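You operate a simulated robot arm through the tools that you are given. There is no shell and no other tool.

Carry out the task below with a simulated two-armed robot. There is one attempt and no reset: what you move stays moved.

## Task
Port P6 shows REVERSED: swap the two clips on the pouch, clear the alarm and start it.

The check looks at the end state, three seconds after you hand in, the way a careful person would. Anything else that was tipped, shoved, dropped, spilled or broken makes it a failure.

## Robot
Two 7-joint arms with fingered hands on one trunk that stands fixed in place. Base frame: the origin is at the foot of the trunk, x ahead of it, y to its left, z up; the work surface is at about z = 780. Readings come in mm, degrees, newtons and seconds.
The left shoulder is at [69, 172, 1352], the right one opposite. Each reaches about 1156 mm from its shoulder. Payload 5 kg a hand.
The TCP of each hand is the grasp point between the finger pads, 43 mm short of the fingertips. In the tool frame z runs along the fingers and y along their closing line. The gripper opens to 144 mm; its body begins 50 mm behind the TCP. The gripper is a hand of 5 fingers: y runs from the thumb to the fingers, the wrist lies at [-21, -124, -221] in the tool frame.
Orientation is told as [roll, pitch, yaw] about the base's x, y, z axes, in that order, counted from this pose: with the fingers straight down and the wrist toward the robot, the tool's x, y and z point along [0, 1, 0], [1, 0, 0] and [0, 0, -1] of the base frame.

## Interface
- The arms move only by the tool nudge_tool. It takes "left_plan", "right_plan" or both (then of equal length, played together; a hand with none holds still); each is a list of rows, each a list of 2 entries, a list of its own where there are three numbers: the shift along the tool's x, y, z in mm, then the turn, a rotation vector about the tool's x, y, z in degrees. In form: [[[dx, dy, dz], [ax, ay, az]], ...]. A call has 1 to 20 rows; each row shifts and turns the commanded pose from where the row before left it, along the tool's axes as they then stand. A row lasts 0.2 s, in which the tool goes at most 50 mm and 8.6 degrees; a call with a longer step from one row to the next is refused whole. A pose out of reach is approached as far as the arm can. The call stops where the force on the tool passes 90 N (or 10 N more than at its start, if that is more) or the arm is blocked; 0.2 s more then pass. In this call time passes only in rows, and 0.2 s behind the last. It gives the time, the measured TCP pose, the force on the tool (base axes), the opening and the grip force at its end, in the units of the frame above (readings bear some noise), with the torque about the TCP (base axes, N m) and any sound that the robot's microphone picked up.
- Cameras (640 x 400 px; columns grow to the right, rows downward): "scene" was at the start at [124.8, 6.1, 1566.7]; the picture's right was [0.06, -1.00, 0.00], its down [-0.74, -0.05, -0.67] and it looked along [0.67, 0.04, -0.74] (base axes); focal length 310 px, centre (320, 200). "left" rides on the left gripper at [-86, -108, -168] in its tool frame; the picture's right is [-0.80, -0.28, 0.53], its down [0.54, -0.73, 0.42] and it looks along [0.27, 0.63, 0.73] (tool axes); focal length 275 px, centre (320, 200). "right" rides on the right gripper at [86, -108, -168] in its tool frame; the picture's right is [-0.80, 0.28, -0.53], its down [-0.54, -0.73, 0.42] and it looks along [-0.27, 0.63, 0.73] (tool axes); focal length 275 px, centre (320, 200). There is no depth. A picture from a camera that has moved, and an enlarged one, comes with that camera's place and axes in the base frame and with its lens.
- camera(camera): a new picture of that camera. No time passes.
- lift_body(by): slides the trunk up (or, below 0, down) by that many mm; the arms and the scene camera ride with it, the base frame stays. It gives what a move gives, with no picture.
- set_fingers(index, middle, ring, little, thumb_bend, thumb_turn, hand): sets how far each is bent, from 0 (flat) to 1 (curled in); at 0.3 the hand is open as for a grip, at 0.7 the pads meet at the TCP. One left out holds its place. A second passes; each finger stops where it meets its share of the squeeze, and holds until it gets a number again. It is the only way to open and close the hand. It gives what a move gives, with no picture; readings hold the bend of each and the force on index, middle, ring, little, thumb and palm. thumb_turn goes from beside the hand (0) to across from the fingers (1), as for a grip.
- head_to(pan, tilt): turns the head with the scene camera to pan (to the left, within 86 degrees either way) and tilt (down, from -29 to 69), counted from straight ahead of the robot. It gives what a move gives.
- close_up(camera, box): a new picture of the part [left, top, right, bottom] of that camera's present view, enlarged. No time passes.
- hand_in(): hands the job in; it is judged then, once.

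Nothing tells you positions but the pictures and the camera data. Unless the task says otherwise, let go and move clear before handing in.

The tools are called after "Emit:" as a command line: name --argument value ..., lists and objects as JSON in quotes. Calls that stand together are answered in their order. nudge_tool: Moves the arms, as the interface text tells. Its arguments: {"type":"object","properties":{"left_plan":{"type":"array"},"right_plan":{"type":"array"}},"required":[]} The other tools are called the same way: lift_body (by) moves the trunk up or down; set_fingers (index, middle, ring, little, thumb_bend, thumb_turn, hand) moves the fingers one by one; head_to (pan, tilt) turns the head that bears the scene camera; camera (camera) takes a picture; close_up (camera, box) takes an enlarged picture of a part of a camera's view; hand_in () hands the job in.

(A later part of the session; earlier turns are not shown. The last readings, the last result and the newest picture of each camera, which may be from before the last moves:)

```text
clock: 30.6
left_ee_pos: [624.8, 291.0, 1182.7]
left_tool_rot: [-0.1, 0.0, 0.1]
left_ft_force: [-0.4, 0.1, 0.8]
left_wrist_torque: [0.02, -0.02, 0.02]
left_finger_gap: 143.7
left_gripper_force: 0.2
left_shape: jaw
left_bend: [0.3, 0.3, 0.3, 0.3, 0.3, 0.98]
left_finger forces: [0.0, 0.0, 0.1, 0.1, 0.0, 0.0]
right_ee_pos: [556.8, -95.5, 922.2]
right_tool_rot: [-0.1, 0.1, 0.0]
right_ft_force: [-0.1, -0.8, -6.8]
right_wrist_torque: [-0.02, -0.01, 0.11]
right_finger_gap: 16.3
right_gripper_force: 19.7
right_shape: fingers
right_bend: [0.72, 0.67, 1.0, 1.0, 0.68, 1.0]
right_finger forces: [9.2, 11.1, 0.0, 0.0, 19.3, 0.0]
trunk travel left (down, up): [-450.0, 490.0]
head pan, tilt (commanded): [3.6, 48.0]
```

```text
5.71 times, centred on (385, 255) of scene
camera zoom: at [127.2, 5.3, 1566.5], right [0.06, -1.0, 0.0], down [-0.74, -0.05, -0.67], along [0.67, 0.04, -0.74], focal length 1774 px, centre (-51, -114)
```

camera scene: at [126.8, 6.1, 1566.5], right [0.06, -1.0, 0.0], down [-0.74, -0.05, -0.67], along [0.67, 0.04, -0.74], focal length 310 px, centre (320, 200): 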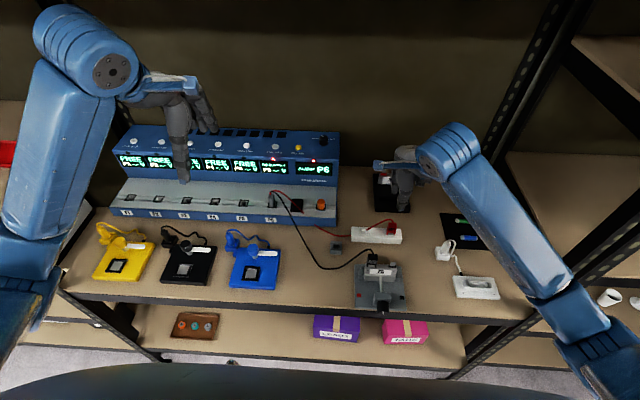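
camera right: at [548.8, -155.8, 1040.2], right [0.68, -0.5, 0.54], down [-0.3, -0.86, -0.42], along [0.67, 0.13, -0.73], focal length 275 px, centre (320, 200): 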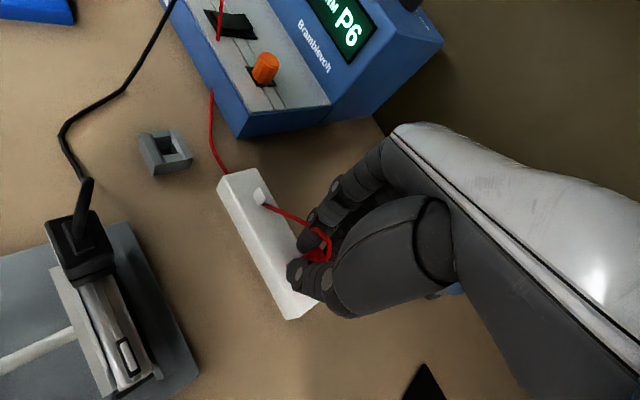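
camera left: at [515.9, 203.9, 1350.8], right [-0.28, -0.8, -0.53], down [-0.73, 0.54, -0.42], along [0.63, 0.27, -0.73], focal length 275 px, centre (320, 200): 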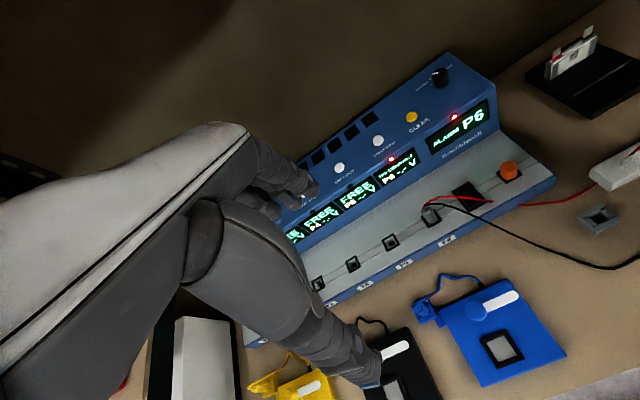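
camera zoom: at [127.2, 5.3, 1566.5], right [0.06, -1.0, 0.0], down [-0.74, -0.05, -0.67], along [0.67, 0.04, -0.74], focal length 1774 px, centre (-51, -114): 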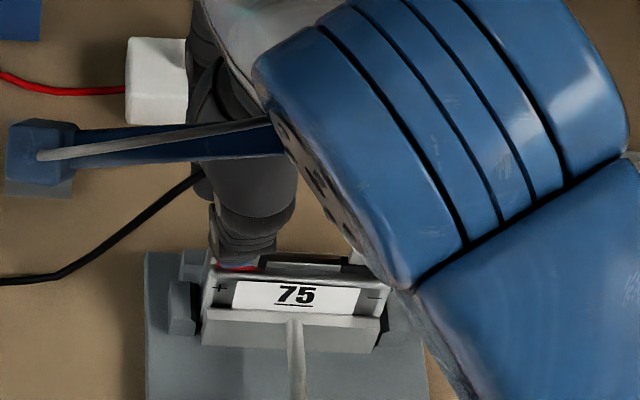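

It behaves the same as the red clip, and the left tab has a red base, which confirms it is the plus tab. I'll lift clear.

Emit:
nudge_tool --right_plan '[[[0, 0, -3], [0, 0, 0]], [[0, 0, -3], [0, 0, 0]], [[0, 0, -4], [0, 0, 0]], [[0, 0, -5], [0, 0, 0]], [[0, 0, -5], [0, 0, 0]], [[0, 0, -15], [0, 0, 0]], [[0, 0, -15], [0, 0, 0]], [[0, 0, -15], [0, 0, 0]], [[0, 0, -15], [0, 0, 0]]]'

Emit:
close_up --camera "right" --box '[275, 225, 345, 275]'

Emit:
close_up --camera "scene" --box '[345, 215, 415, 290]'

Emit:
close_up --camera "scene" --box '[360, 225, 400, 255]'

```text
clock: 32.6
left_ee_pos: [623.5, 291.9, 1183.3]
left_tool_rot: [0.1, 0.0, 0.0]
left_ft_force: [0.7, 0.6, 0.2]
left_wrist_torque: [0.03, 0.03, -0.02]
left_finger_gap: 143.7
left_gripper_force: 0.1
left_shape: jaw
left_bend: [0.3, 0.3, 0.3, 0.3, 0.3, 0.98]
left_finger forces: [0.0, 0.0, 0.0, 0.0, 0.1, 0.0]
right_ee_pos: [556.1, -94.5, 1001.6]
right_tool_rot: [-0.1, 0.1, 0.0]
right_ft_force: [-0.4, 0.2, -0.7]
right_wrist_torque: [-0.04, 0.01, 0.0]
right_finger_gap: 11.6
right_gripper_force: 20.8
right_shape: fingers
right_bend: [0.72, 0.72, 1.0, 1.0, 0.7, 1.0]
right_finger forces: [9.8, 12.0, 0.0, 0.1, 18.6, 0.1]
trunk travel left (down, up): [-450.0, 490.0]
head pan, tilt (commanded): [3.6, 48.0]
```

```text
8.00 times, centred on (310, 250) of right
camera zoom: at [446.2, -8.3, 1170.1], right [0.28, -0.8, 0.53], down [-0.73, -0.54, -0.42], along [0.63, -0.27, -0.73], focal length 2202 px, centre (400, -200)
```

zoom: 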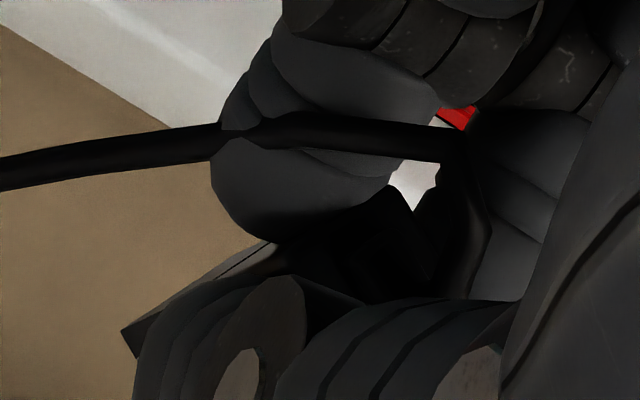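

```text
5.33 times, centred on (380, 252) of scene
camera zoom: at [126.8, 6.0, 1566.5], right [0.06, -1.0, 0.0], down [-0.74, -0.05, -0.67], along [0.67, 0.04, -0.74], focal length 1656 px, centre (0, -80)
```

zoom: 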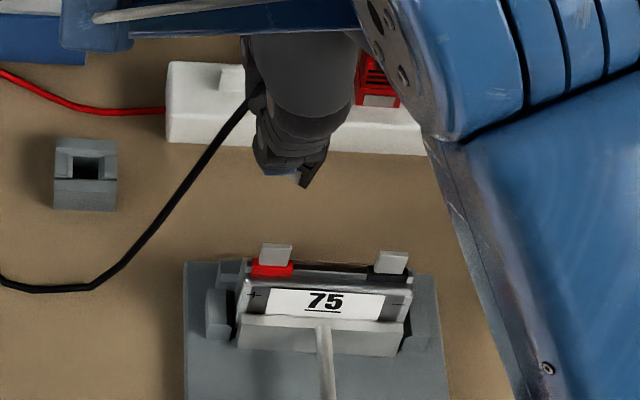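

```text
13.33 times, centred on (380, 240) of scene
camera zoom: at [126.8, 6.0, 1566.5], right [0.06, -1.0, 0.0], down [-0.74, -0.05, -0.67], along [0.67, 0.04, -0.74], focal length 4139 px, centre (-480, -333)
```

zoom: 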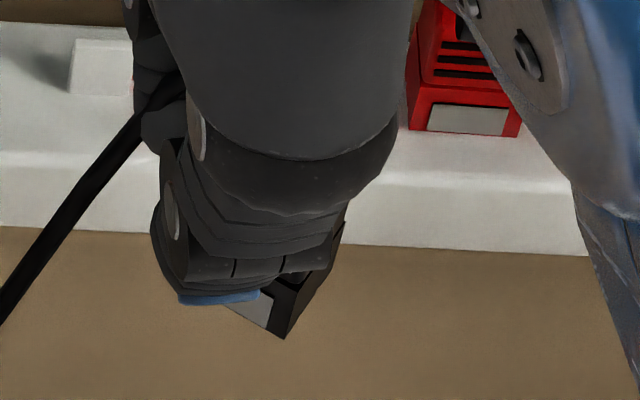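

Both tabs are now bare. The black clip sits in the fingers exactly as the red one did, so I'll turn the hand 34° and move right toward the minus tab, still high, then look.

Emit:
nudge_tool --right_plan '[[[0, 0, 0], [0, 0, -6.8]], [[0, 0, 0], [0, 0, -6.8]], [[0, 0, 0], [0, 0, -6.8]], [[0, 0, 0], [0, 0, -6.8]], [[0, 0, 0], [0, 0, -6.8]]]'

Emit:
close_up --camera "scene" --box '[360, 220, 410, 260]'

Emit:
close_up --camera "scene" --box '[360, 255, 410, 290]'

Emit:
camera --camera "right"

```text
clock: 33.8
left_ee_pos: [622.9, 289.1, 1183.1]
left_tool_rot: [0.0, 0.0, -0.1]
left_ft_force: [-0.2, -0.2, 0.3]
left_wrist_torque: [0.02, 0.01, 0.01]
left_finger_gap: 143.4
left_gripper_force: 0.0
left_shape: jaw
left_bend: [0.3, 0.3, 0.3, 0.3, 0.3, 0.98]
left_finger forces: [0.1, 0.1, 0.1, 0.1, 0.0, 0.0]
right_ee_pos: [557.5, -95.8, 1001.0]
right_tool_rot: [0.0, 0.0, 34.0]
right_ft_force: [0.1, -0.4, -1.0]
right_wrist_torque: [-0.01, 0.02, -0.03]
right_finger_gap: 11.4
right_gripper_force: 20.4
right_shape: fingers
right_bend: [0.72, 0.72, 1.0, 1.0, 0.7, 1.0]
right_finger forces: [10.0, 12.2, 0.0, 0.0, 18.6, 0.0]
trunk travel left (down, up): [-450.0, 490.0]
head pan, tilt (commanded): [3.6, 48.0]
```

```text
10.00 times, centred on (385, 240) of scene
camera zoom: at [127.1, 4.9, 1566.5], right [0.06, -1.0, 0.0], down [-0.74, -0.05, -0.67], along [0.67, 0.04, -0.74], focal length 3104 px, centre (-330, -200)
```

zoom: 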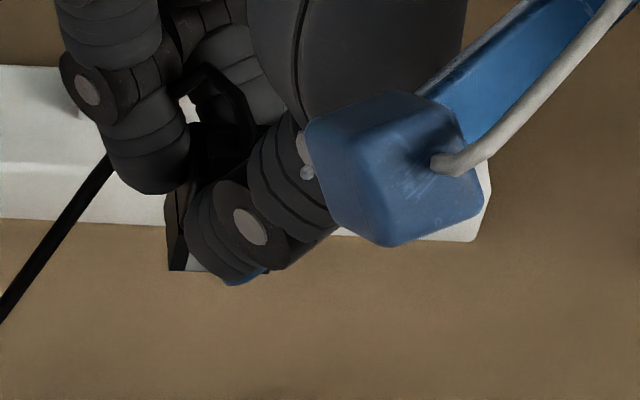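

```text
11.43 times, centred on (385, 272) of scene
camera zoom: at [127.1, 4.9, 1566.5], right [0.06, -1.0, 0.0], down [-0.74, -0.05, -0.67], along [0.67, 0.04, -0.74], focal length 3548 px, centre (-423, -629)
```

zoom: 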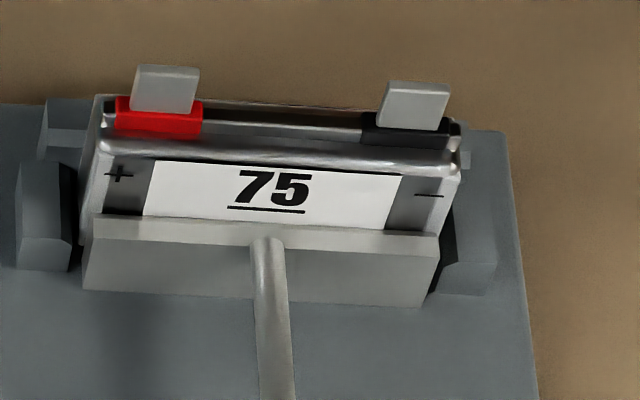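

```text
taken
camera right: at [417.7, -84.9, 1169.9], right [0.68, -0.5, 0.53], down [-0.3, -0.86, -0.42], along [0.67, 0.13, -0.73], focal length 275 px, centre (320, 200)
```

right: 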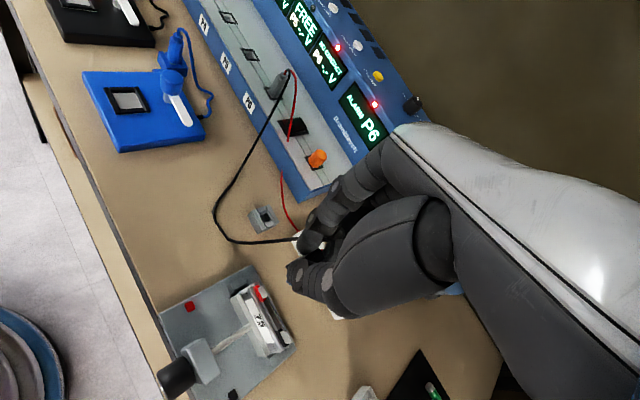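

The minus tab's base works out at about (555, −160, 848) with its top near z = 867. I'll move the black clip over it and stop about 15 mm above.

Emit:
nudge_tool --right_plan '[[[-9, -7.5, 0], [0, 0, 0]], [[-9, -7.5, 0], [0, 0, 0]], [[-9, -7.5, 0], [0, 0, 0]], [[-9, -7.5, 0], [0, 0, 0]], [[-9, -7.5, 0], [0, 0, 0]], [[0, 0, 17], [0, 0, 0]], [[0, 0, 17], [0, 0, 0]], [[0, 0, 16], [0, 0, 0]]]'

Emit:
close_up --camera "scene" --box '[370, 240, 420, 280]'

Emit:
camera --camera "right"

Emit:
close_up --camera "right" --box '[230, 200, 350, 320]'

```text
clock: 35.6
left_ee_pos: [623.3, 290.2, 1183.3]
left_tool_rot: [-0.1, -0.1, -0.1]
left_ft_force: [-0.1, 1.0, 0.4]
left_wrist_torque: [0.01, 0.01, 0.01]
left_finger_gap: 143.8
left_gripper_force: 0.1
left_shape: jaw
left_bend: [0.3, 0.3, 0.3, 0.3, 0.3, 0.98]
left_finger forces: [0.0, 0.0, 0.0, 0.1, 0.0, 0.0]
right_ee_pos: [550.6, -152.3, 950.2]
right_tool_rot: [-0.1, 0.1, 34.1]
right_ft_force: [0.0, 0.2, -0.8]
right_wrist_torque: [-0.01, 0.0, -0.01]
right_finger_gap: 11.4
right_gripper_force: 20.4
right_shape: fingers
right_bend: [0.72, 0.72, 1.0, 1.0, 0.7, 1.0]
right_finger forces: [10.0, 12.6, 0.1, 0.0, 18.5, 0.1]
trunk travel left (down, up): [-450.0, 490.0]
head pan, tilt (commanded): [3.6, 48.0]
```

```text
10.00 times, centred on (395, 260) of scene
camera zoom: at [126.6, 5.1, 1566.5], right [0.06, -1.0, 0.0], down [-0.74, -0.05, -0.67], along [0.67, 0.04, -0.74], focal length 3104 px, centre (-430, -400)
```

zoom: 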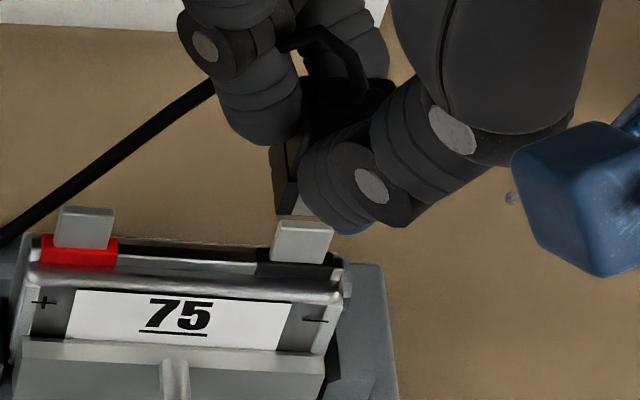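

```text
taken
camera right: at [411.5, -142.0, 1119.2], right [0.68, -0.5, 0.53], down [-0.3, -0.86, -0.42], along [0.67, 0.13, -0.73], focal length 275 px, centre (320, 200)
```

right: 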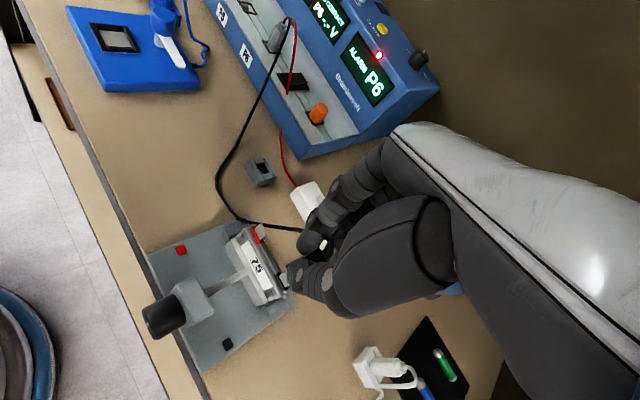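

```text
3.33 times, centred on (290, 260) of right
camera zoom: at [411.5, -142.0, 1119.2], right [0.68, -0.5, 0.53], down [-0.3, -0.86, -0.42], along [0.67, 0.13, -0.73], focal length 918 px, centre (420, 0)
```

zoom: 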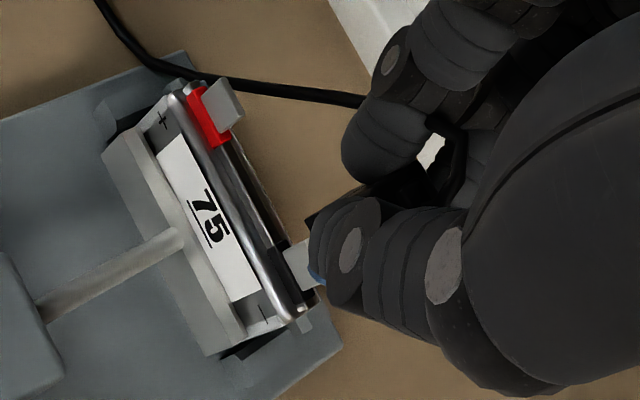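

The clip and the minus tab agree to within half a millimetre in the scene view. I'll descend slowly onto the tab.

Emit:
nudge_tool --right_plan '[[[0, 0, 5], [0, 0, 0]], [[0, 0, 5], [0, 0, 0]], [[0, 0, 4], [0, 0, 0]]]'

Emit:
close_up --camera "scene" --box '[370, 240, 420, 280]'

Emit:
close_up --camera "right" --box '[230, 200, 350, 320]'

```text
clock: 36.4
left_ee_pos: [624.2, 290.3, 1184.2]
left_tool_rot: [-0.1, 0.0, 0.1]
left_ft_force: [0.6, -0.2, 0.2]
left_wrist_torque: [0.0, -0.01, -0.01]
left_finger_gap: 143.7
left_gripper_force: 0.0
left_shape: jaw
left_bend: [0.3, 0.3, 0.3, 0.3, 0.3, 0.98]
left_finger forces: [0.0, 0.1, 0.1, 0.0, 0.0, 0.1]
right_ee_pos: [550.3, -155.1, 937.5]
right_tool_rot: [0.1, 0.1, 34.0]
right_ft_force: [-0.2, -0.2, -0.4]
right_wrist_torque: [0.04, -0.03, 0.01]
right_finger_gap: 11.6
right_gripper_force: 20.1
right_shape: fingers
right_bend: [0.72, 0.72, 1.0, 1.0, 0.7, 1.0]
right_finger forces: [10.0, 12.6, 0.1, 0.1, 18.6, 0.0]
trunk travel left (down, up): [-450.0, 490.0]
head pan, tilt (commanded): [3.6, 48.0]
```

```text
10.00 times, centred on (395, 260) of scene
camera zoom: at [126.7, 5.4, 1566.5], right [0.06, -1.0, 0.0], down [-0.74, -0.05, -0.67], along [0.67, 0.04, -0.74], focal length 3104 px, centre (-430, -400)
```

zoom: 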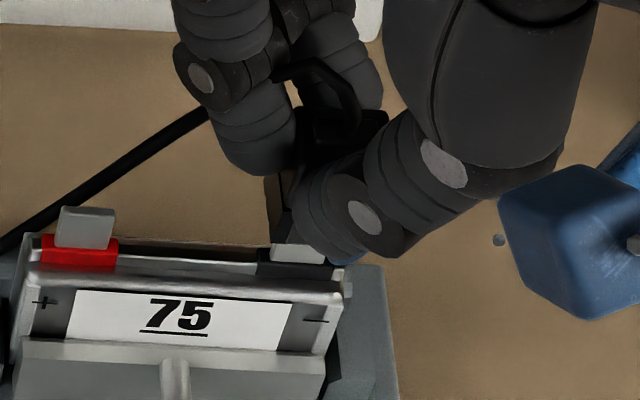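

```text
3.33 times, centred on (290, 260) of right
camera zoom: at [411.0, -142.5, 1106.7], right [0.68, -0.5, 0.53], down [-0.3, -0.86, -0.42], along [0.67, 0.13, -0.73], focal length 918 px, centre (420, 0)
```

zoom: 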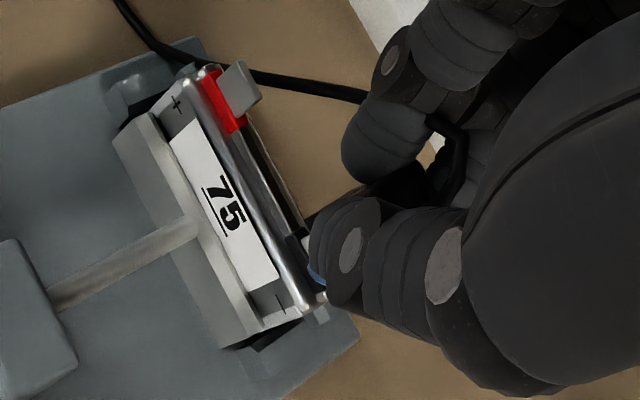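

There is no force yet and the clip overlaps the tab in view. I'll keep descending.

Emit:
nudge_tool --right_plan '[[[0, 0, 3], [0, 0, 0]], [[0, 0, 3], [0, 0, 0]], [[0, 0, 3], [0, 0, 0]]]'

Emit:
close_up --camera "scene" --box '[370, 240, 420, 280]'

Emit:
close_up --camera "right" --box '[230, 200, 350, 320]'

```text
clock: 37.2
left_ee_pos: [623.9, 289.9, 1182.8]
left_tool_rot: [0.0, 0.0, 0.0]
left_ft_force: [-0.4, -0.4, -0.4]
left_wrist_torque: [-0.01, 0.0, -0.03]
left_finger_gap: 143.9
left_gripper_force: 0.1
left_shape: jaw
left_bend: [0.3, 0.3, 0.3, 0.3, 0.3, 0.98]
left_finger forces: [0.0, 0.1, 0.0, 0.0, 0.0, 0.1]
right_ee_pos: [552.1, -152.7, 927.7]
right_tool_rot: [0.0, 0.0, 34.0]
right_ft_force: [0.2, 0.7, 0.4]
right_wrist_torque: [0.0, 0.03, 0.0]
right_finger_gap: 11.5
right_gripper_force: 20.8
right_shape: fingers
right_bend: [0.72, 0.72, 1.0, 1.0, 0.7, 1.0]
right_finger forces: [9.9, 12.4, 0.1, 0.0, 18.4, 0.0]
trunk travel left (down, up): [-450.0, 490.0]
head pan, tilt (commanded): [3.6, 48.0]
```

```text
10.00 times, centred on (395, 260) of scene
camera zoom: at [126.7, 5.3, 1566.5], right [0.06, -1.0, 0.0], down [-0.74, -0.05, -0.67], along [0.67, 0.04, -0.74], focal length 3104 px, centre (-430, -400)
```

zoom: 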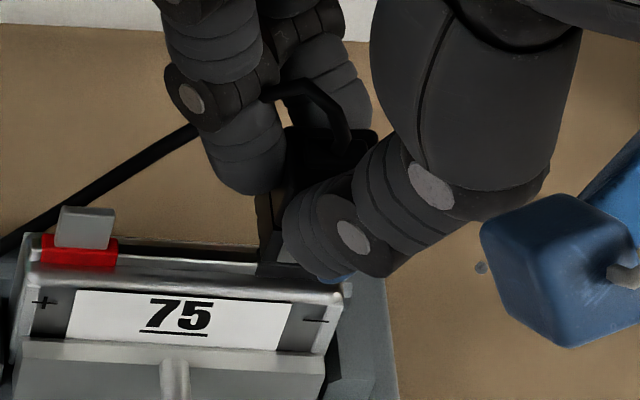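

```text
3.33 times, centred on (290, 260) of right
camera zoom: at [411.3, -141.8, 1096.9], right [0.68, -0.5, 0.53], down [-0.3, -0.86, -0.42], along [0.67, 0.13, -0.73], focal length 918 px, centre (420, 0)
```

zoom: 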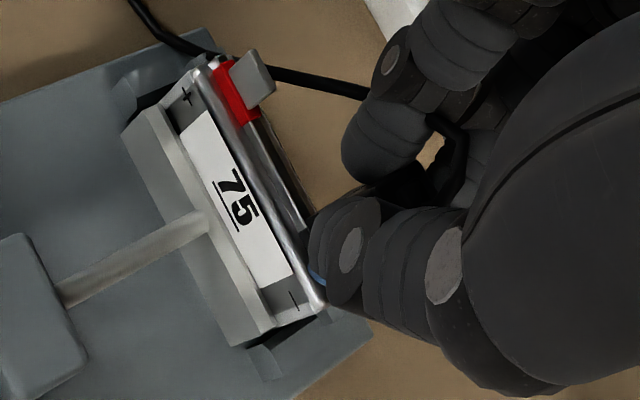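

The tab is inside the clip now with no side force. I'll press down to seat it.

Emit:
nudge_tool --right_plan '[[[0, 0, 3], [0, 0, 0]], [[0, 0, 3], [0, 0, 0]], [[0, 0, 2], [0, 0, 0]]]'

Emit:
close_up --camera "scene" --box '[370, 240, 420, 280]'

Emit:
close_up --camera "right" --box '[230, 200, 350, 320]'

```text
clock: 38.0
left_ee_pos: [624.0, 291.2, 1183.5]
left_tool_rot: [0.1, 0.0, -0.1]
left_ft_force: [0.5, 0.7, 0.4]
left_wrist_torque: [0.01, 0.02, 0.0]
left_finger_gap: 143.7
left_gripper_force: 0.0
left_shape: jaw
left_bend: [0.3, 0.3, 0.3, 0.3, 0.3, 0.98]
left_finger forces: [0.1, 0.0, 0.1, 0.0, 0.0, 0.1]
right_ee_pos: [550.5, -153.1, 921.5]
right_tool_rot: [0.0, 0.0, 34.0]
right_ft_force: [0.7, 0.3, 2.4]
right_wrist_torque: [0.0, -0.06, 0.01]
right_finger_gap: 11.4
right_gripper_force: 21.2
right_shape: fingers
right_bend: [0.72, 0.72, 1.0, 1.0, 0.7, 1.0]
right_finger forces: [10.2, 13.4, 0.0, 0.0, 18.9, 0.0]
trunk travel left (down, up): [-450.0, 490.0]
head pan, tilt (commanded): [3.6, 48.0]
```

```text
10.00 times, centred on (395, 260) of scene
camera zoom: at [126.6, 5.5, 1566.6], right [0.06, -1.0, 0.0], down [-0.74, -0.05, -0.67], along [0.67, 0.04, -0.74], focal length 3104 px, centre (-430, -400)
```

zoom: 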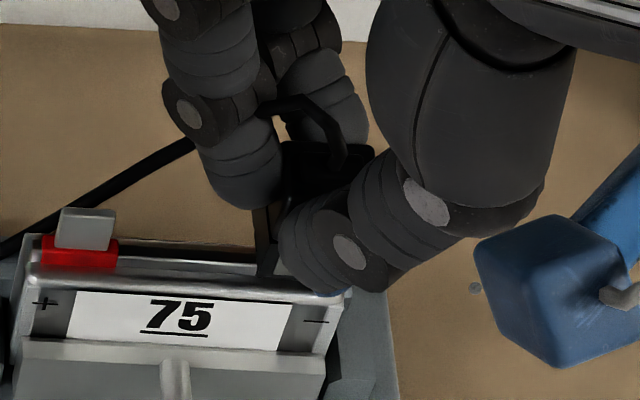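

```text
3.33 times, centred on (290, 260) of right
camera zoom: at [411.3, -142.1, 1090.1], right [0.68, -0.5, 0.53], down [-0.3, -0.86, -0.42], along [0.67, 0.13, -0.73], focal length 918 px, centre (420, 0)
```

zoom: 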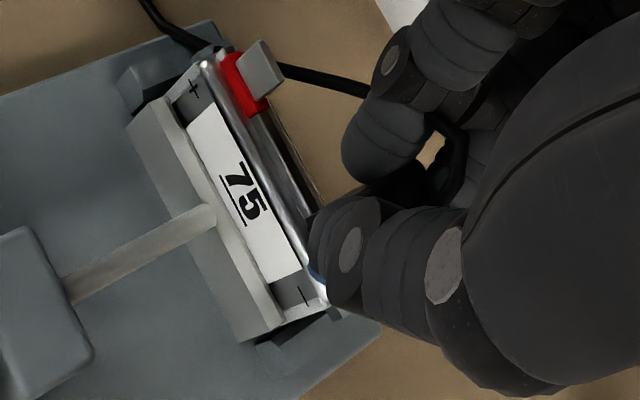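

Light resistance is starting. I'll go 2 mm at a time until it seats.

Emit:
nudge_tool --right_plan '[[[0, 0, 2], [0, 0, 0]], [[0, 0, 2], [0, 0, 0]]]'

Emit:
close_up --camera "scene" --box '[370, 240, 420, 280]'

```text
clock: 38.6
left_ee_pos: [624.0, 290.3, 1183.4]
left_tool_rot: [0.1, 0.0, 0.0]
left_ft_force: [-0.3, -0.2, 0.6]
left_wrist_torque: [-0.02, -0.01, -0.01]
left_finger_gap: 143.6
left_gripper_force: 0.0
left_shape: jaw
left_bend: [0.3, 0.3, 0.3, 0.3, 0.3, 0.98]
left_finger forces: [0.0, 0.0, 0.0, 0.0, 0.0, 0.0]
right_ee_pos: [549.7, -152.9, 916.4]
right_tool_rot: [0.0, 0.0, 34.0]
right_ft_force: [1.0, -0.4, 2.4]
right_wrist_torque: [-0.03, -0.04, 0.03]
right_finger_gap: 11.4
right_gripper_force: 21.5
right_shape: fingers
right_bend: [0.72, 0.72, 1.0, 1.0, 0.7, 1.0]
right_finger forces: [10.1, 13.5, 0.0, 0.0, 18.8, 0.0]
trunk travel left (down, up): [-450.0, 490.0]
head pan, tilt (commanded): [3.6, 48.0]
```

```text
10.00 times, centred on (395, 260) of scene
camera zoom: at [126.6, 5.4, 1566.5], right [0.06, -1.0, 0.0], down [-0.74, -0.05, -0.67], along [0.67, 0.04, -0.74], focal length 3104 px, centre (-430, -400)
```

zoom: 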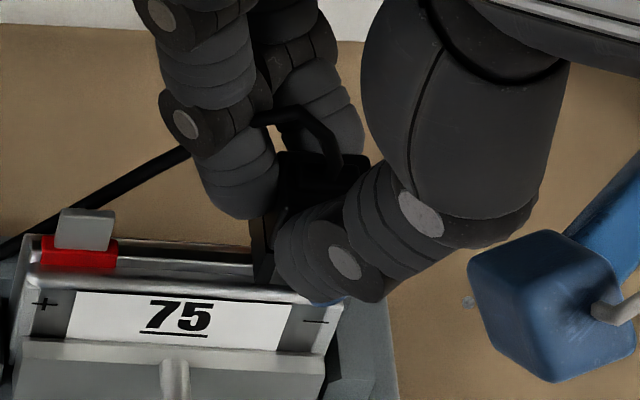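

It is still sliding at low force. I'll press a bit more to find the seat.

Emit:
nudge_tool --right_plan '[[[0, 0, 1.5], [0, 0, 0]], [[0, 0, 1.5], [0, 0, 0]]]'

Emit:
close_up --camera "scene" --box '[370, 240, 420, 280]'

Emit:
close_up --camera "right" --box '[230, 200, 350, 320]'

```text
clock: 39.2
left_ee_pos: [623.8, 291.0, 1182.9]
left_tool_rot: [0.0, 0.1, 0.0]
left_ft_force: [0.3, 0.0, -0.9]
left_wrist_torque: [0.04, -0.01, 0.0]
left_finger_gap: 143.8
left_gripper_force: 0.0
left_shape: jaw
left_bend: [0.3, 0.3, 0.3, 0.3, 0.3, 0.98]
left_finger forces: [0.0, 0.1, 0.0, 0.0, 0.1, 0.0]
right_ee_pos: [550.9, -152.9, 913.8]
right_tool_rot: [0.1, -0.1, 34.0]
right_ft_force: [0.9, -0.1, 3.3]
right_wrist_torque: [0.0, -0.08, 0.0]
right_finger_gap: 11.1
right_gripper_force: 21.1
right_shape: fingers
right_bend: [0.72, 0.72, 1.0, 1.0, 0.7, 1.0]
right_finger forces: [10.4, 13.9, 0.1, 0.1, 18.9, 0.0]
trunk travel left (down, up): [-450.0, 490.0]
head pan, tilt (commanded): [3.6, 48.0]
```

```text
10.00 times, centred on (395, 260) of scene
camera zoom: at [126.3, 5.5, 1566.6], right [0.06, -1.0, 0.0], down [-0.74, -0.05, -0.67], along [0.67, 0.04, -0.74], focal length 3104 px, centre (-430, -400)
```

zoom: 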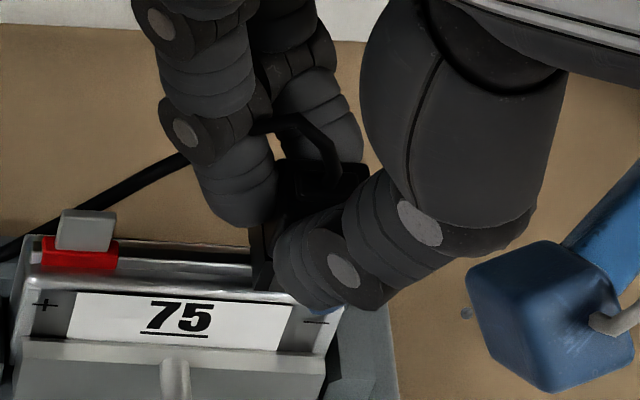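

```text
3.33 times, centred on (290, 260) of right
camera zoom: at [411.0, -142.4, 1081.7], right [0.68, -0.5, 0.53], down [-0.3, -0.86, -0.42], along [0.67, 0.13, -0.73], focal length 918 px, centre (420, 0)
```

zoom: 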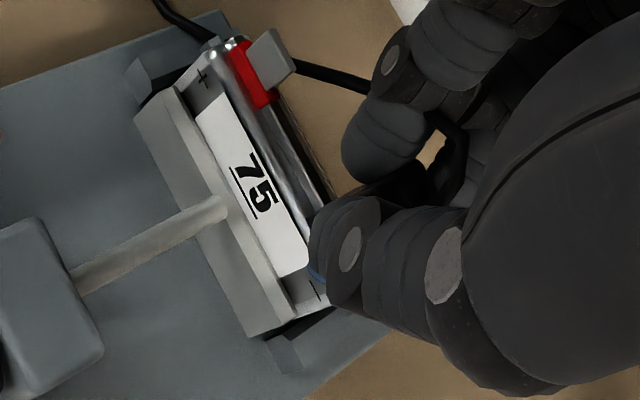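

The clip's lower corner is near where the red one originally sat. I'll zoom in to compare.

Emit:
close_up --camera "scene" --box '[388, 255, 408, 275]'

Emit:
close_up --camera "right" --box '[290, 235, 350, 285]'

```text
16.00 times, centred on (398, 265) of scene
camera zoom: at [126.3, 5.5, 1566.6], right [0.06, -1.0, 0.0], down [-0.74, -0.05, -0.67], along [0.67, 0.04, -0.74], focal length 4967 px, centre (-928, -840)
```

zoom: 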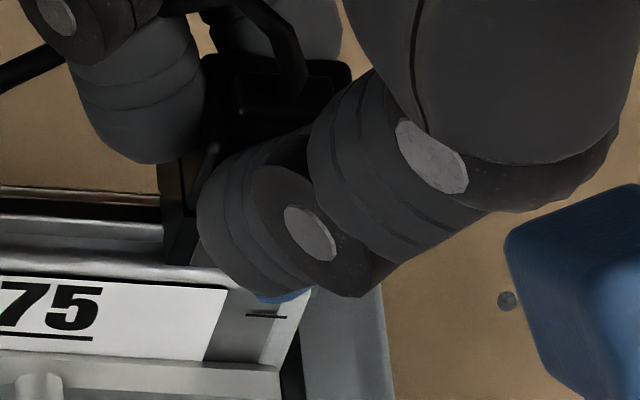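

```text
8.00 times, centred on (320, 260) of right
camera zoom: at [411.0, -142.4, 1081.7], right [0.68, -0.5, 0.53], down [-0.3, -0.86, -0.42], along [0.67, 0.13, -0.73], focal length 2202 px, centre (320, -280)
```

zoom: 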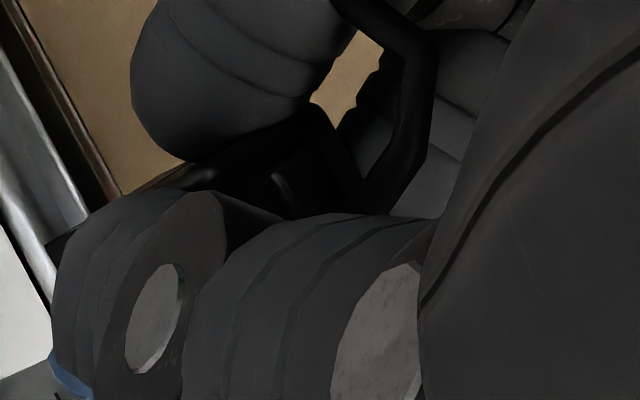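

It is within about a millimetre of where the red clip originally sat. I'll press 1–2 mm more to confirm the seat by force.

Emit:
nudge_tool --right_plan '[[[0, 0, 1.5], [0, 0, 0]]]'

Emit:
close_up --camera "scene" --box '[388, 255, 408, 275]'

```text
clock: 39.6
left_ee_pos: [623.5, 291.0, 1184.8]
left_tool_rot: [0.0, 0.0, 0.0]
left_ft_force: [-0.7, 0.0, 0.1]
left_wrist_torque: [-0.01, -0.02, 0.02]
left_finger_gap: 143.7
left_gripper_force: 0.1
left_shape: jaw
left_bend: [0.3, 0.3, 0.3, 0.3, 0.3, 0.98]
left_finger forces: [0.1, 0.0, 0.0, 0.0, 0.0, 0.0]
right_ee_pos: [550.7, -152.9, 913.4]
right_tool_rot: [0.0, -0.1, 33.9]
right_ft_force: [1.6, 0.4, 6.8]
right_wrist_torque: [-0.02, -0.08, 0.06]
right_finger_gap: 11.1
right_gripper_force: 22.6
right_shape: fingers
right_bend: [0.72, 0.72, 1.0, 1.0, 0.7, 1.0]
right_finger forces: [10.6, 15.0, 0.0, 0.1, 19.4, 0.1]
trunk travel left (down, up): [-450.0, 490.0]
head pan, tilt (commanded): [3.6, 48.0]
```

```text
16.00 times, centred on (398, 265) of scene
camera zoom: at [126.1, 5.6, 1566.6], right [0.06, -1.0, 0.0], down [-0.74, -0.05, -0.67], along [0.67, 0.04, -0.74], focal length 4967 px, centre (-928, -840)
```

zoom: 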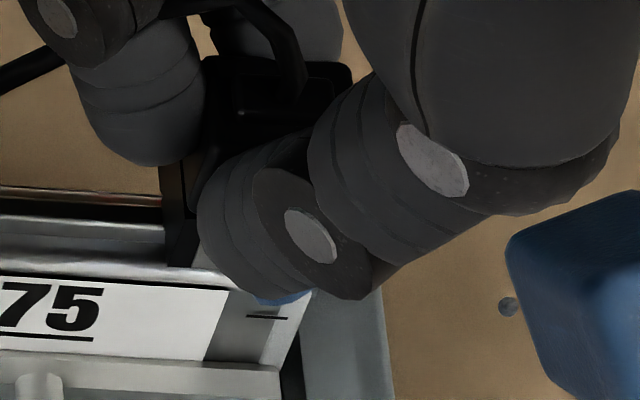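

The force rises with almost no further motion, so it is bottoming out. I'll press once more and then release.

Emit:
nudge_tool --right_plan '[[[0, 0, 1.5], [0, 0, 0]]]'

Emit:
set_fingers --hand "right" --index 0.6 --middle 0.6 --thumb_bend 0.6

Emit:
close_up --camera "scene" --box '[365, 240, 415, 280]'

Emit:
close_up --camera "right" --box '[230, 200, 350, 320]'

```text
clock: 40.0
left_ee_pos: [622.3, 290.9, 1183.9]
left_tool_rot: [0.0, 0.0, 0.0]
left_ft_force: [0.4, 0.0, 0.1]
left_wrist_torque: [-0.01, -0.03, -0.01]
left_finger_gap: 143.9
left_gripper_force: 0.0
left_shape: jaw
left_bend: [0.3, 0.3, 0.3, 0.3, 0.3, 0.98]
left_finger forces: [0.0, 0.0, 0.0, 0.0, 0.1, 0.1]
right_ee_pos: [550.1, -152.9, 912.3]
right_tool_rot: [-0.1, -0.2, 34.0]
right_ft_force: [1.7, 1.7, 14.6]
right_wrist_torque: [0.0, -0.07, 0.02]
right_finger_gap: 11.3
right_gripper_force: 24.5
right_shape: fingers
right_bend: [0.72, 0.72, 1.0, 1.0, 0.71, 1.0]
right_finger forces: [11.5, 15.8, 0.1, 0.0, 21.0, 0.0]
trunk travel left (down, up): [-450.0, 490.0]
head pan, tilt (commanded): [3.6, 48.0]
```

```text
clock: 41.0
left_ee_pos: [624.3, 289.6, 1183.6]
left_tool_rot: [0.0, 0.0, 0.1]
left_ft_force: [-0.6, -0.7, 0.1]
left_wrist_torque: [0.02, 0.02, 0.0]
left_finger_gap: 143.6
left_gripper_force: 0.1
left_shape: jaw
left_bend: [0.3, 0.3, 0.3, 0.3, 0.3, 0.98]
left_finger forces: [0.1, 0.0, 0.1, 0.1, 0.0, 0.0]
right_ee_pos: [551.8, -153.7, 910.6]
right_tool_rot: [0.0, -0.1, 33.9]
right_ft_force: [0.4, 0.2, -0.3]
right_wrist_torque: [0.01, 0.0, -0.01]
right_finger_gap: 41.6
right_gripper_force: 0.1
right_shape: fingers
right_bend: [0.6, 0.6, 1.0, 1.0, 0.6, 1.0]
right_finger forces: [0.0, 0.0, 0.0, 0.0, 0.0, 0.0]
trunk travel left (down, up): [-450.0, 490.0]
head pan, tilt (commanded): [3.6, 48.0]
```

```text
10.00 times, centred on (390, 260) of scene
camera zoom: at [126.5, 5.4, 1566.5], right [0.06, -1.0, 0.0], down [-0.74, -0.05, -0.67], along [0.67, 0.04, -0.74], focal length 3104 px, centre (-380, -400)
```

zoom: 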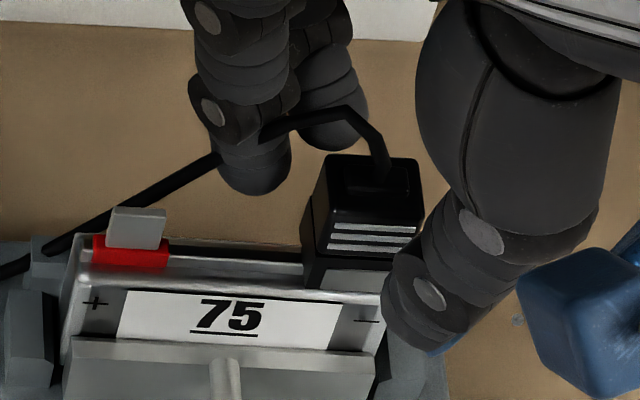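

```text
3.33 times, centred on (290, 260) of right
camera zoom: at [411.4, -143.2, 1079.0], right [0.68, -0.5, 0.53], down [-0.3, -0.86, -0.42], along [0.67, 0.13, -0.73], focal length 918 px, centre (420, 0)
```

zoom: 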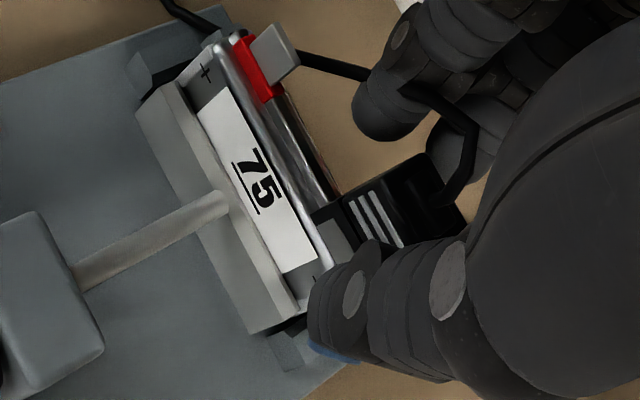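

The black clip is fully seated on the minus tab. I'll rise, keep the 34° yaw and go back over the parked red clip at the pose where I released it.

Emit:
nudge_tool --right_plan '[[[0, 0, -8], [0, 0, 0]], [[0, 0, -12], [0, 0, 0]], [[0, 0, -20], [0, 0, 0]], [[0, 0, -25], [0, 0, 0]], [[0, 0, -25], [0, 0, 0]], [[-11.09, 13.31, 0], [0, 0, 0]], [[-11.09, 13.31, 0], [0, 0, 0]], [[-11.09, 13.31, 0], [0, 0, 0]], [[-11.09, 13.31, 0], [0, 0, 0]], [[-11.09, 13.31, 0], [0, 0, 0]], [[-11.09, 13.31, 0], [0, 0, 0]], [[-11.09, 13.31, 0], [0, 0, 0]], [[-11.09, 13.31, 0], [0, 0, 0]]]'

Emit:
camera --camera "scene"

Emit:
close_up --camera "scene" --box '[340, 200, 430, 290]'

Emit:
close_up --camera "scene" --box '[260, 125, 350, 190]'

```text
clock: 43.8
left_ee_pos: [624.7, 291.6, 1183.2]
left_tool_rot: [-0.1, 0.0, 0.0]
left_ft_force: [0.9, 0.4, -0.9]
left_wrist_torque: [0.01, 0.05, 0.0]
left_finger_gap: 143.8
left_gripper_force: 0.1
left_shape: jaw
left_bend: [0.3, 0.3, 0.3, 0.3, 0.3, 0.98]
left_finger forces: [0.0, 0.0, 0.1, 0.0, 0.0, 0.1]
right_ee_pos: [688.8, -169.4, 1000.2]
right_tool_rot: [-0.1, -0.1, 33.9]
right_ft_force: [0.2, 0.9, 0.9]
right_wrist_torque: [-0.01, -0.01, -0.03]
right_finger_gap: 41.7
right_gripper_force: 0.0
right_shape: fingers
right_bend: [0.6, 0.6, 1.0, 1.0, 0.6, 1.0]
right_finger forces: [0.1, 0.0, 0.0, 0.0, 0.0, 0.0]
trunk travel left (down, up): [-450.0, 490.0]
head pan, tilt (commanded): [3.6, 48.0]
```

```text
taken
camera scene: at [127.5, 5.5, 1566.4], right [0.06, -1.0, 0.0], down [-0.74, -0.05, -0.67], along [0.67, 0.04, -0.74], focal length 310 px, centre (320, 200)
```

scene: 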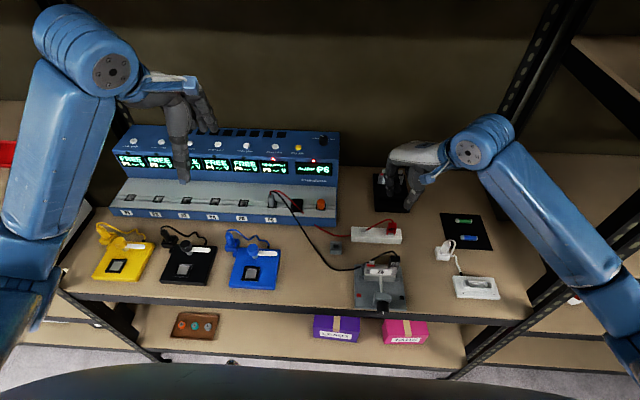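

```text
4.44 times, centred on (385, 245) of scene
camera zoom: at [127.5, 5.5, 1566.4], right [0.06, -1.0, 0.0], down [-0.74, -0.05, -0.67], along [0.67, 0.04, -0.74], focal length 1380 px, centre (31, 0)
```

zoom: 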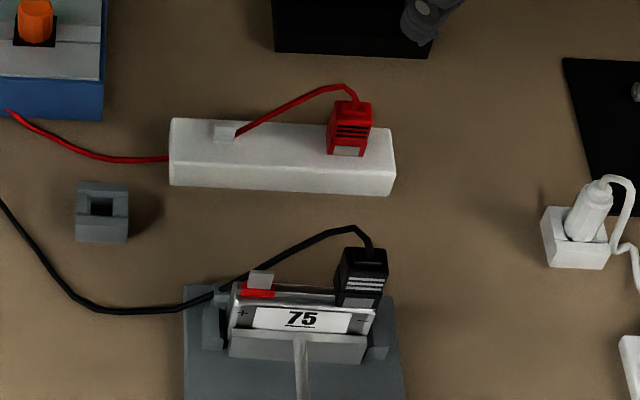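

```text
6.15 times, centred on (305, 158) of scene
camera zoom: at [127.5, 5.5, 1566.4], right [0.06, -1.0, 0.0], down [-0.74, -0.05, -0.67], along [0.67, 0.04, -0.74], focal length 1910 px, centre (412, 462)
```

zoom: 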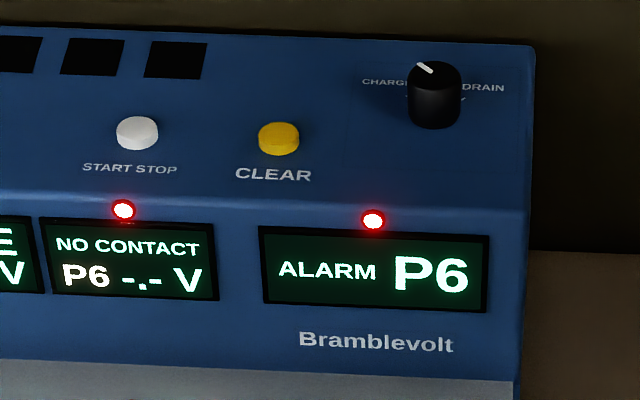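

P6 now reads NO CONTACT, as expected with red parked. I'll descend toward the red clip and check alignment.

Emit:
nudge_tool --right_plan '[[[0, 0, 25], [0, 0, 0]], [[0, 0, 25], [0, 0, 0]], [[0, 0, 25], [0, 0, 0]]]'

Emit:
close_up --camera "scene" --box '[370, 200, 420, 245]'

Emit:
close_up --camera "right" --box '[220, 170, 360, 310]'

```text
clock: 44.6
left_ee_pos: [624.0, 290.9, 1183.6]
left_tool_rot: [0.0, 0.0, -0.1]
left_ft_force: [-0.2, 0.7, 0.2]
left_wrist_torque: [-0.02, 0.0, -0.01]
left_finger_gap: 143.7
left_gripper_force: 0.1
left_shape: jaw
left_bend: [0.3, 0.3, 0.3, 0.3, 0.3, 0.98]
left_finger forces: [0.0, 0.0, 0.0, 0.0, 0.0, 0.0]
right_ee_pos: [686.6, -168.2, 926.7]
right_tool_rot: [0.0, 0.0, 34.0]
right_ft_force: [-0.6, 0.1, 0.8]
right_wrist_torque: [-0.01, 0.04, -0.01]
right_finger_gap: 41.9
right_gripper_force: 0.2
right_shape: fingers
right_bend: [0.6, 0.6, 1.0, 1.0, 0.6, 1.0]
right_finger forces: [0.0, 0.0, 0.0, 0.1, 0.0, 0.0]
trunk travel left (down, up): [-450.0, 490.0]
head pan, tilt (commanded): [3.6, 48.0]
```

```text
8.89 times, centred on (395, 222) of scene
camera zoom: at [126.8, 5.3, 1566.6], right [0.06, -1.0, 0.0], down [-0.74, -0.05, -0.67], along [0.67, 0.04, -0.74], focal length 2759 px, centre (-347, 0)
```

zoom: 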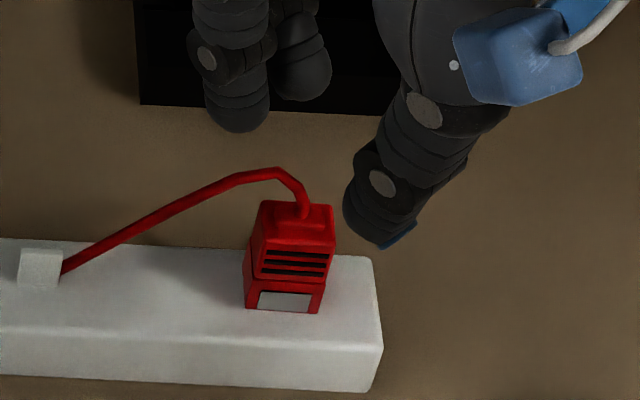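

```text
2.86 times, centred on (290, 240) of right
camera zoom: at [547.8, -158.0, 1095.1], right [0.68, -0.5, 0.53], down [-0.3, -0.86, -0.42], along [0.67, 0.13, -0.73], focal length 786 px, centre (406, 86)
```

zoom: 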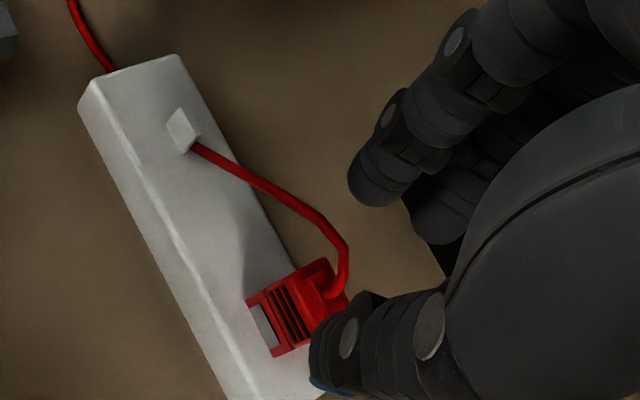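

The camera data say I'm about 1.5 mm and 1.9 mm off the earlier release pose. I'll correct that while descending and then close on the red clip.

Emit:
nudge_tool --right_plan '[[[0.75, 2.3, 10], [0, 0, 0]], [[0, 0, 11], [0, 0, 0]], [[0, 0, 11], [0, 0, 0]], [[0, 0, 11], [0, 0, 0]], [[0, 0, 10], [0, 0, 0]]]'

Emit:
close_up --camera "scene" --box '[370, 200, 420, 245]'

Emit:
close_up --camera "right" --box '[220, 170, 360, 310]'

```text
clock: 45.8
left_ee_pos: [624.2, 291.1, 1183.7]
left_tool_rot: [0.1, 0.1, -0.1]
left_ft_force: [-0.3, 0.5, 0.0]
left_wrist_torque: [0.02, 0.0, -0.02]
left_finger_gap: 143.5
left_gripper_force: 0.1
left_shape: jaw
left_bend: [0.3, 0.3, 0.3, 0.3, 0.3, 0.98]
left_finger forces: [0.0, 0.0, 0.0, 0.1, 0.1, 0.0]
right_ee_pos: [691.8, -166.8, 874.9]
right_tool_rot: [0.0, 0.0, 34.1]
right_ft_force: [-0.9, -0.2, 0.6]
right_wrist_torque: [-0.03, 0.02, 0.05]
right_finger_gap: 41.9
right_gripper_force: 0.1
right_shape: fingers
right_bend: [0.6, 0.6, 1.0, 1.0, 0.6, 1.0]
right_finger forces: [0.0, 0.0, 0.1, 0.0, 0.0, 0.0]
trunk travel left (down, up): [-450.0, 490.0]
head pan, tilt (commanded): [3.6, 48.0]
```

```text
8.89 times, centred on (395, 222) of scene
camera zoom: at [126.8, 5.3, 1566.5], right [0.06, -1.0, 0.0], down [-0.74, -0.05, -0.67], along [0.67, 0.04, -0.74], focal length 2759 px, centre (-347, 0)
```

zoom: 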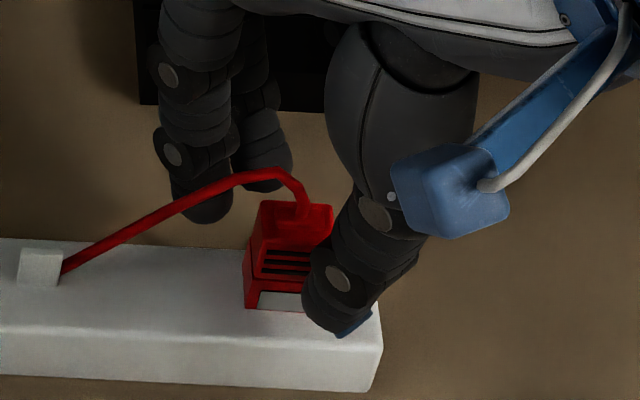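

```text
2.86 times, centred on (290, 240) of right
camera zoom: at [551.7, -155.0, 1041.8], right [0.68, -0.5, 0.53], down [-0.3, -0.86, -0.42], along [0.67, 0.13, -0.73], focal length 786 px, centre (406, 86)
```

zoom: 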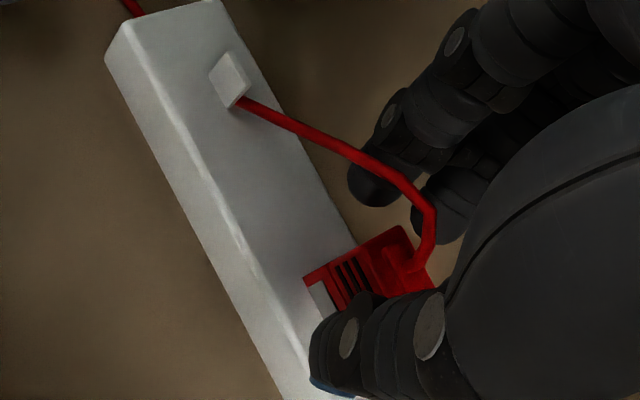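

I'm now about 2 mm too far forward compared with the release pose. I'll nudge back and check again.

Emit:
nudge_tool --right_plan '[[[0.3, -2.0, 0], [0, 0, 0]], [[0, 0, 0], [0, 0, 0]]]'

Emit:
close_up --camera "right" --box '[220, 170, 360, 310]'

```text
clock: 46.4
left_ee_pos: [623.9, 290.8, 1183.4]
left_tool_rot: [0.0, -0.2, 0.0]
left_ft_force: [-0.4, 0.9, -0.3]
left_wrist_torque: [-0.05, -0.01, -0.01]
left_finger_gap: 144.0
left_gripper_force: 0.0
left_shape: jaw
left_bend: [0.3, 0.3, 0.3, 0.3, 0.3, 0.98]
left_finger forces: [0.0, 0.0, 0.1, 0.1, 0.0, 0.0]
right_ee_pos: [688.9, -167.3, 873.4]
right_tool_rot: [0.0, 0.0, 33.9]
right_ft_force: [-0.9, -0.4, -0.5]
right_wrist_torque: [0.01, 0.0, -0.05]
right_finger_gap: 41.8
right_gripper_force: 0.1
right_shape: fingers
right_bend: [0.6, 0.6, 1.0, 1.0, 0.6, 1.0]
right_finger forces: [0.0, 0.0, 0.0, 0.0, 0.0, 0.0]
trunk travel left (down, up): [-450.0, 490.0]
head pan, tilt (commanded): [3.6, 48.0]
```

```text
2.86 times, centred on (290, 240) of right
camera zoom: at [549.6, -156.1, 1041.8], right [0.68, -0.5, 0.53], down [-0.3, -0.86, -0.42], along [0.67, 0.13, -0.73], focal length 786 px, centre (406, 86)
```

zoom: 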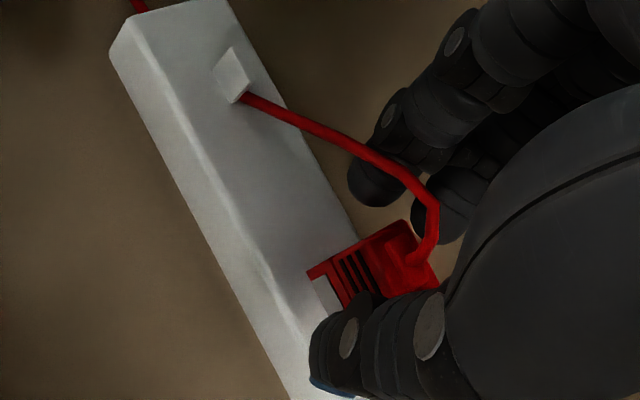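

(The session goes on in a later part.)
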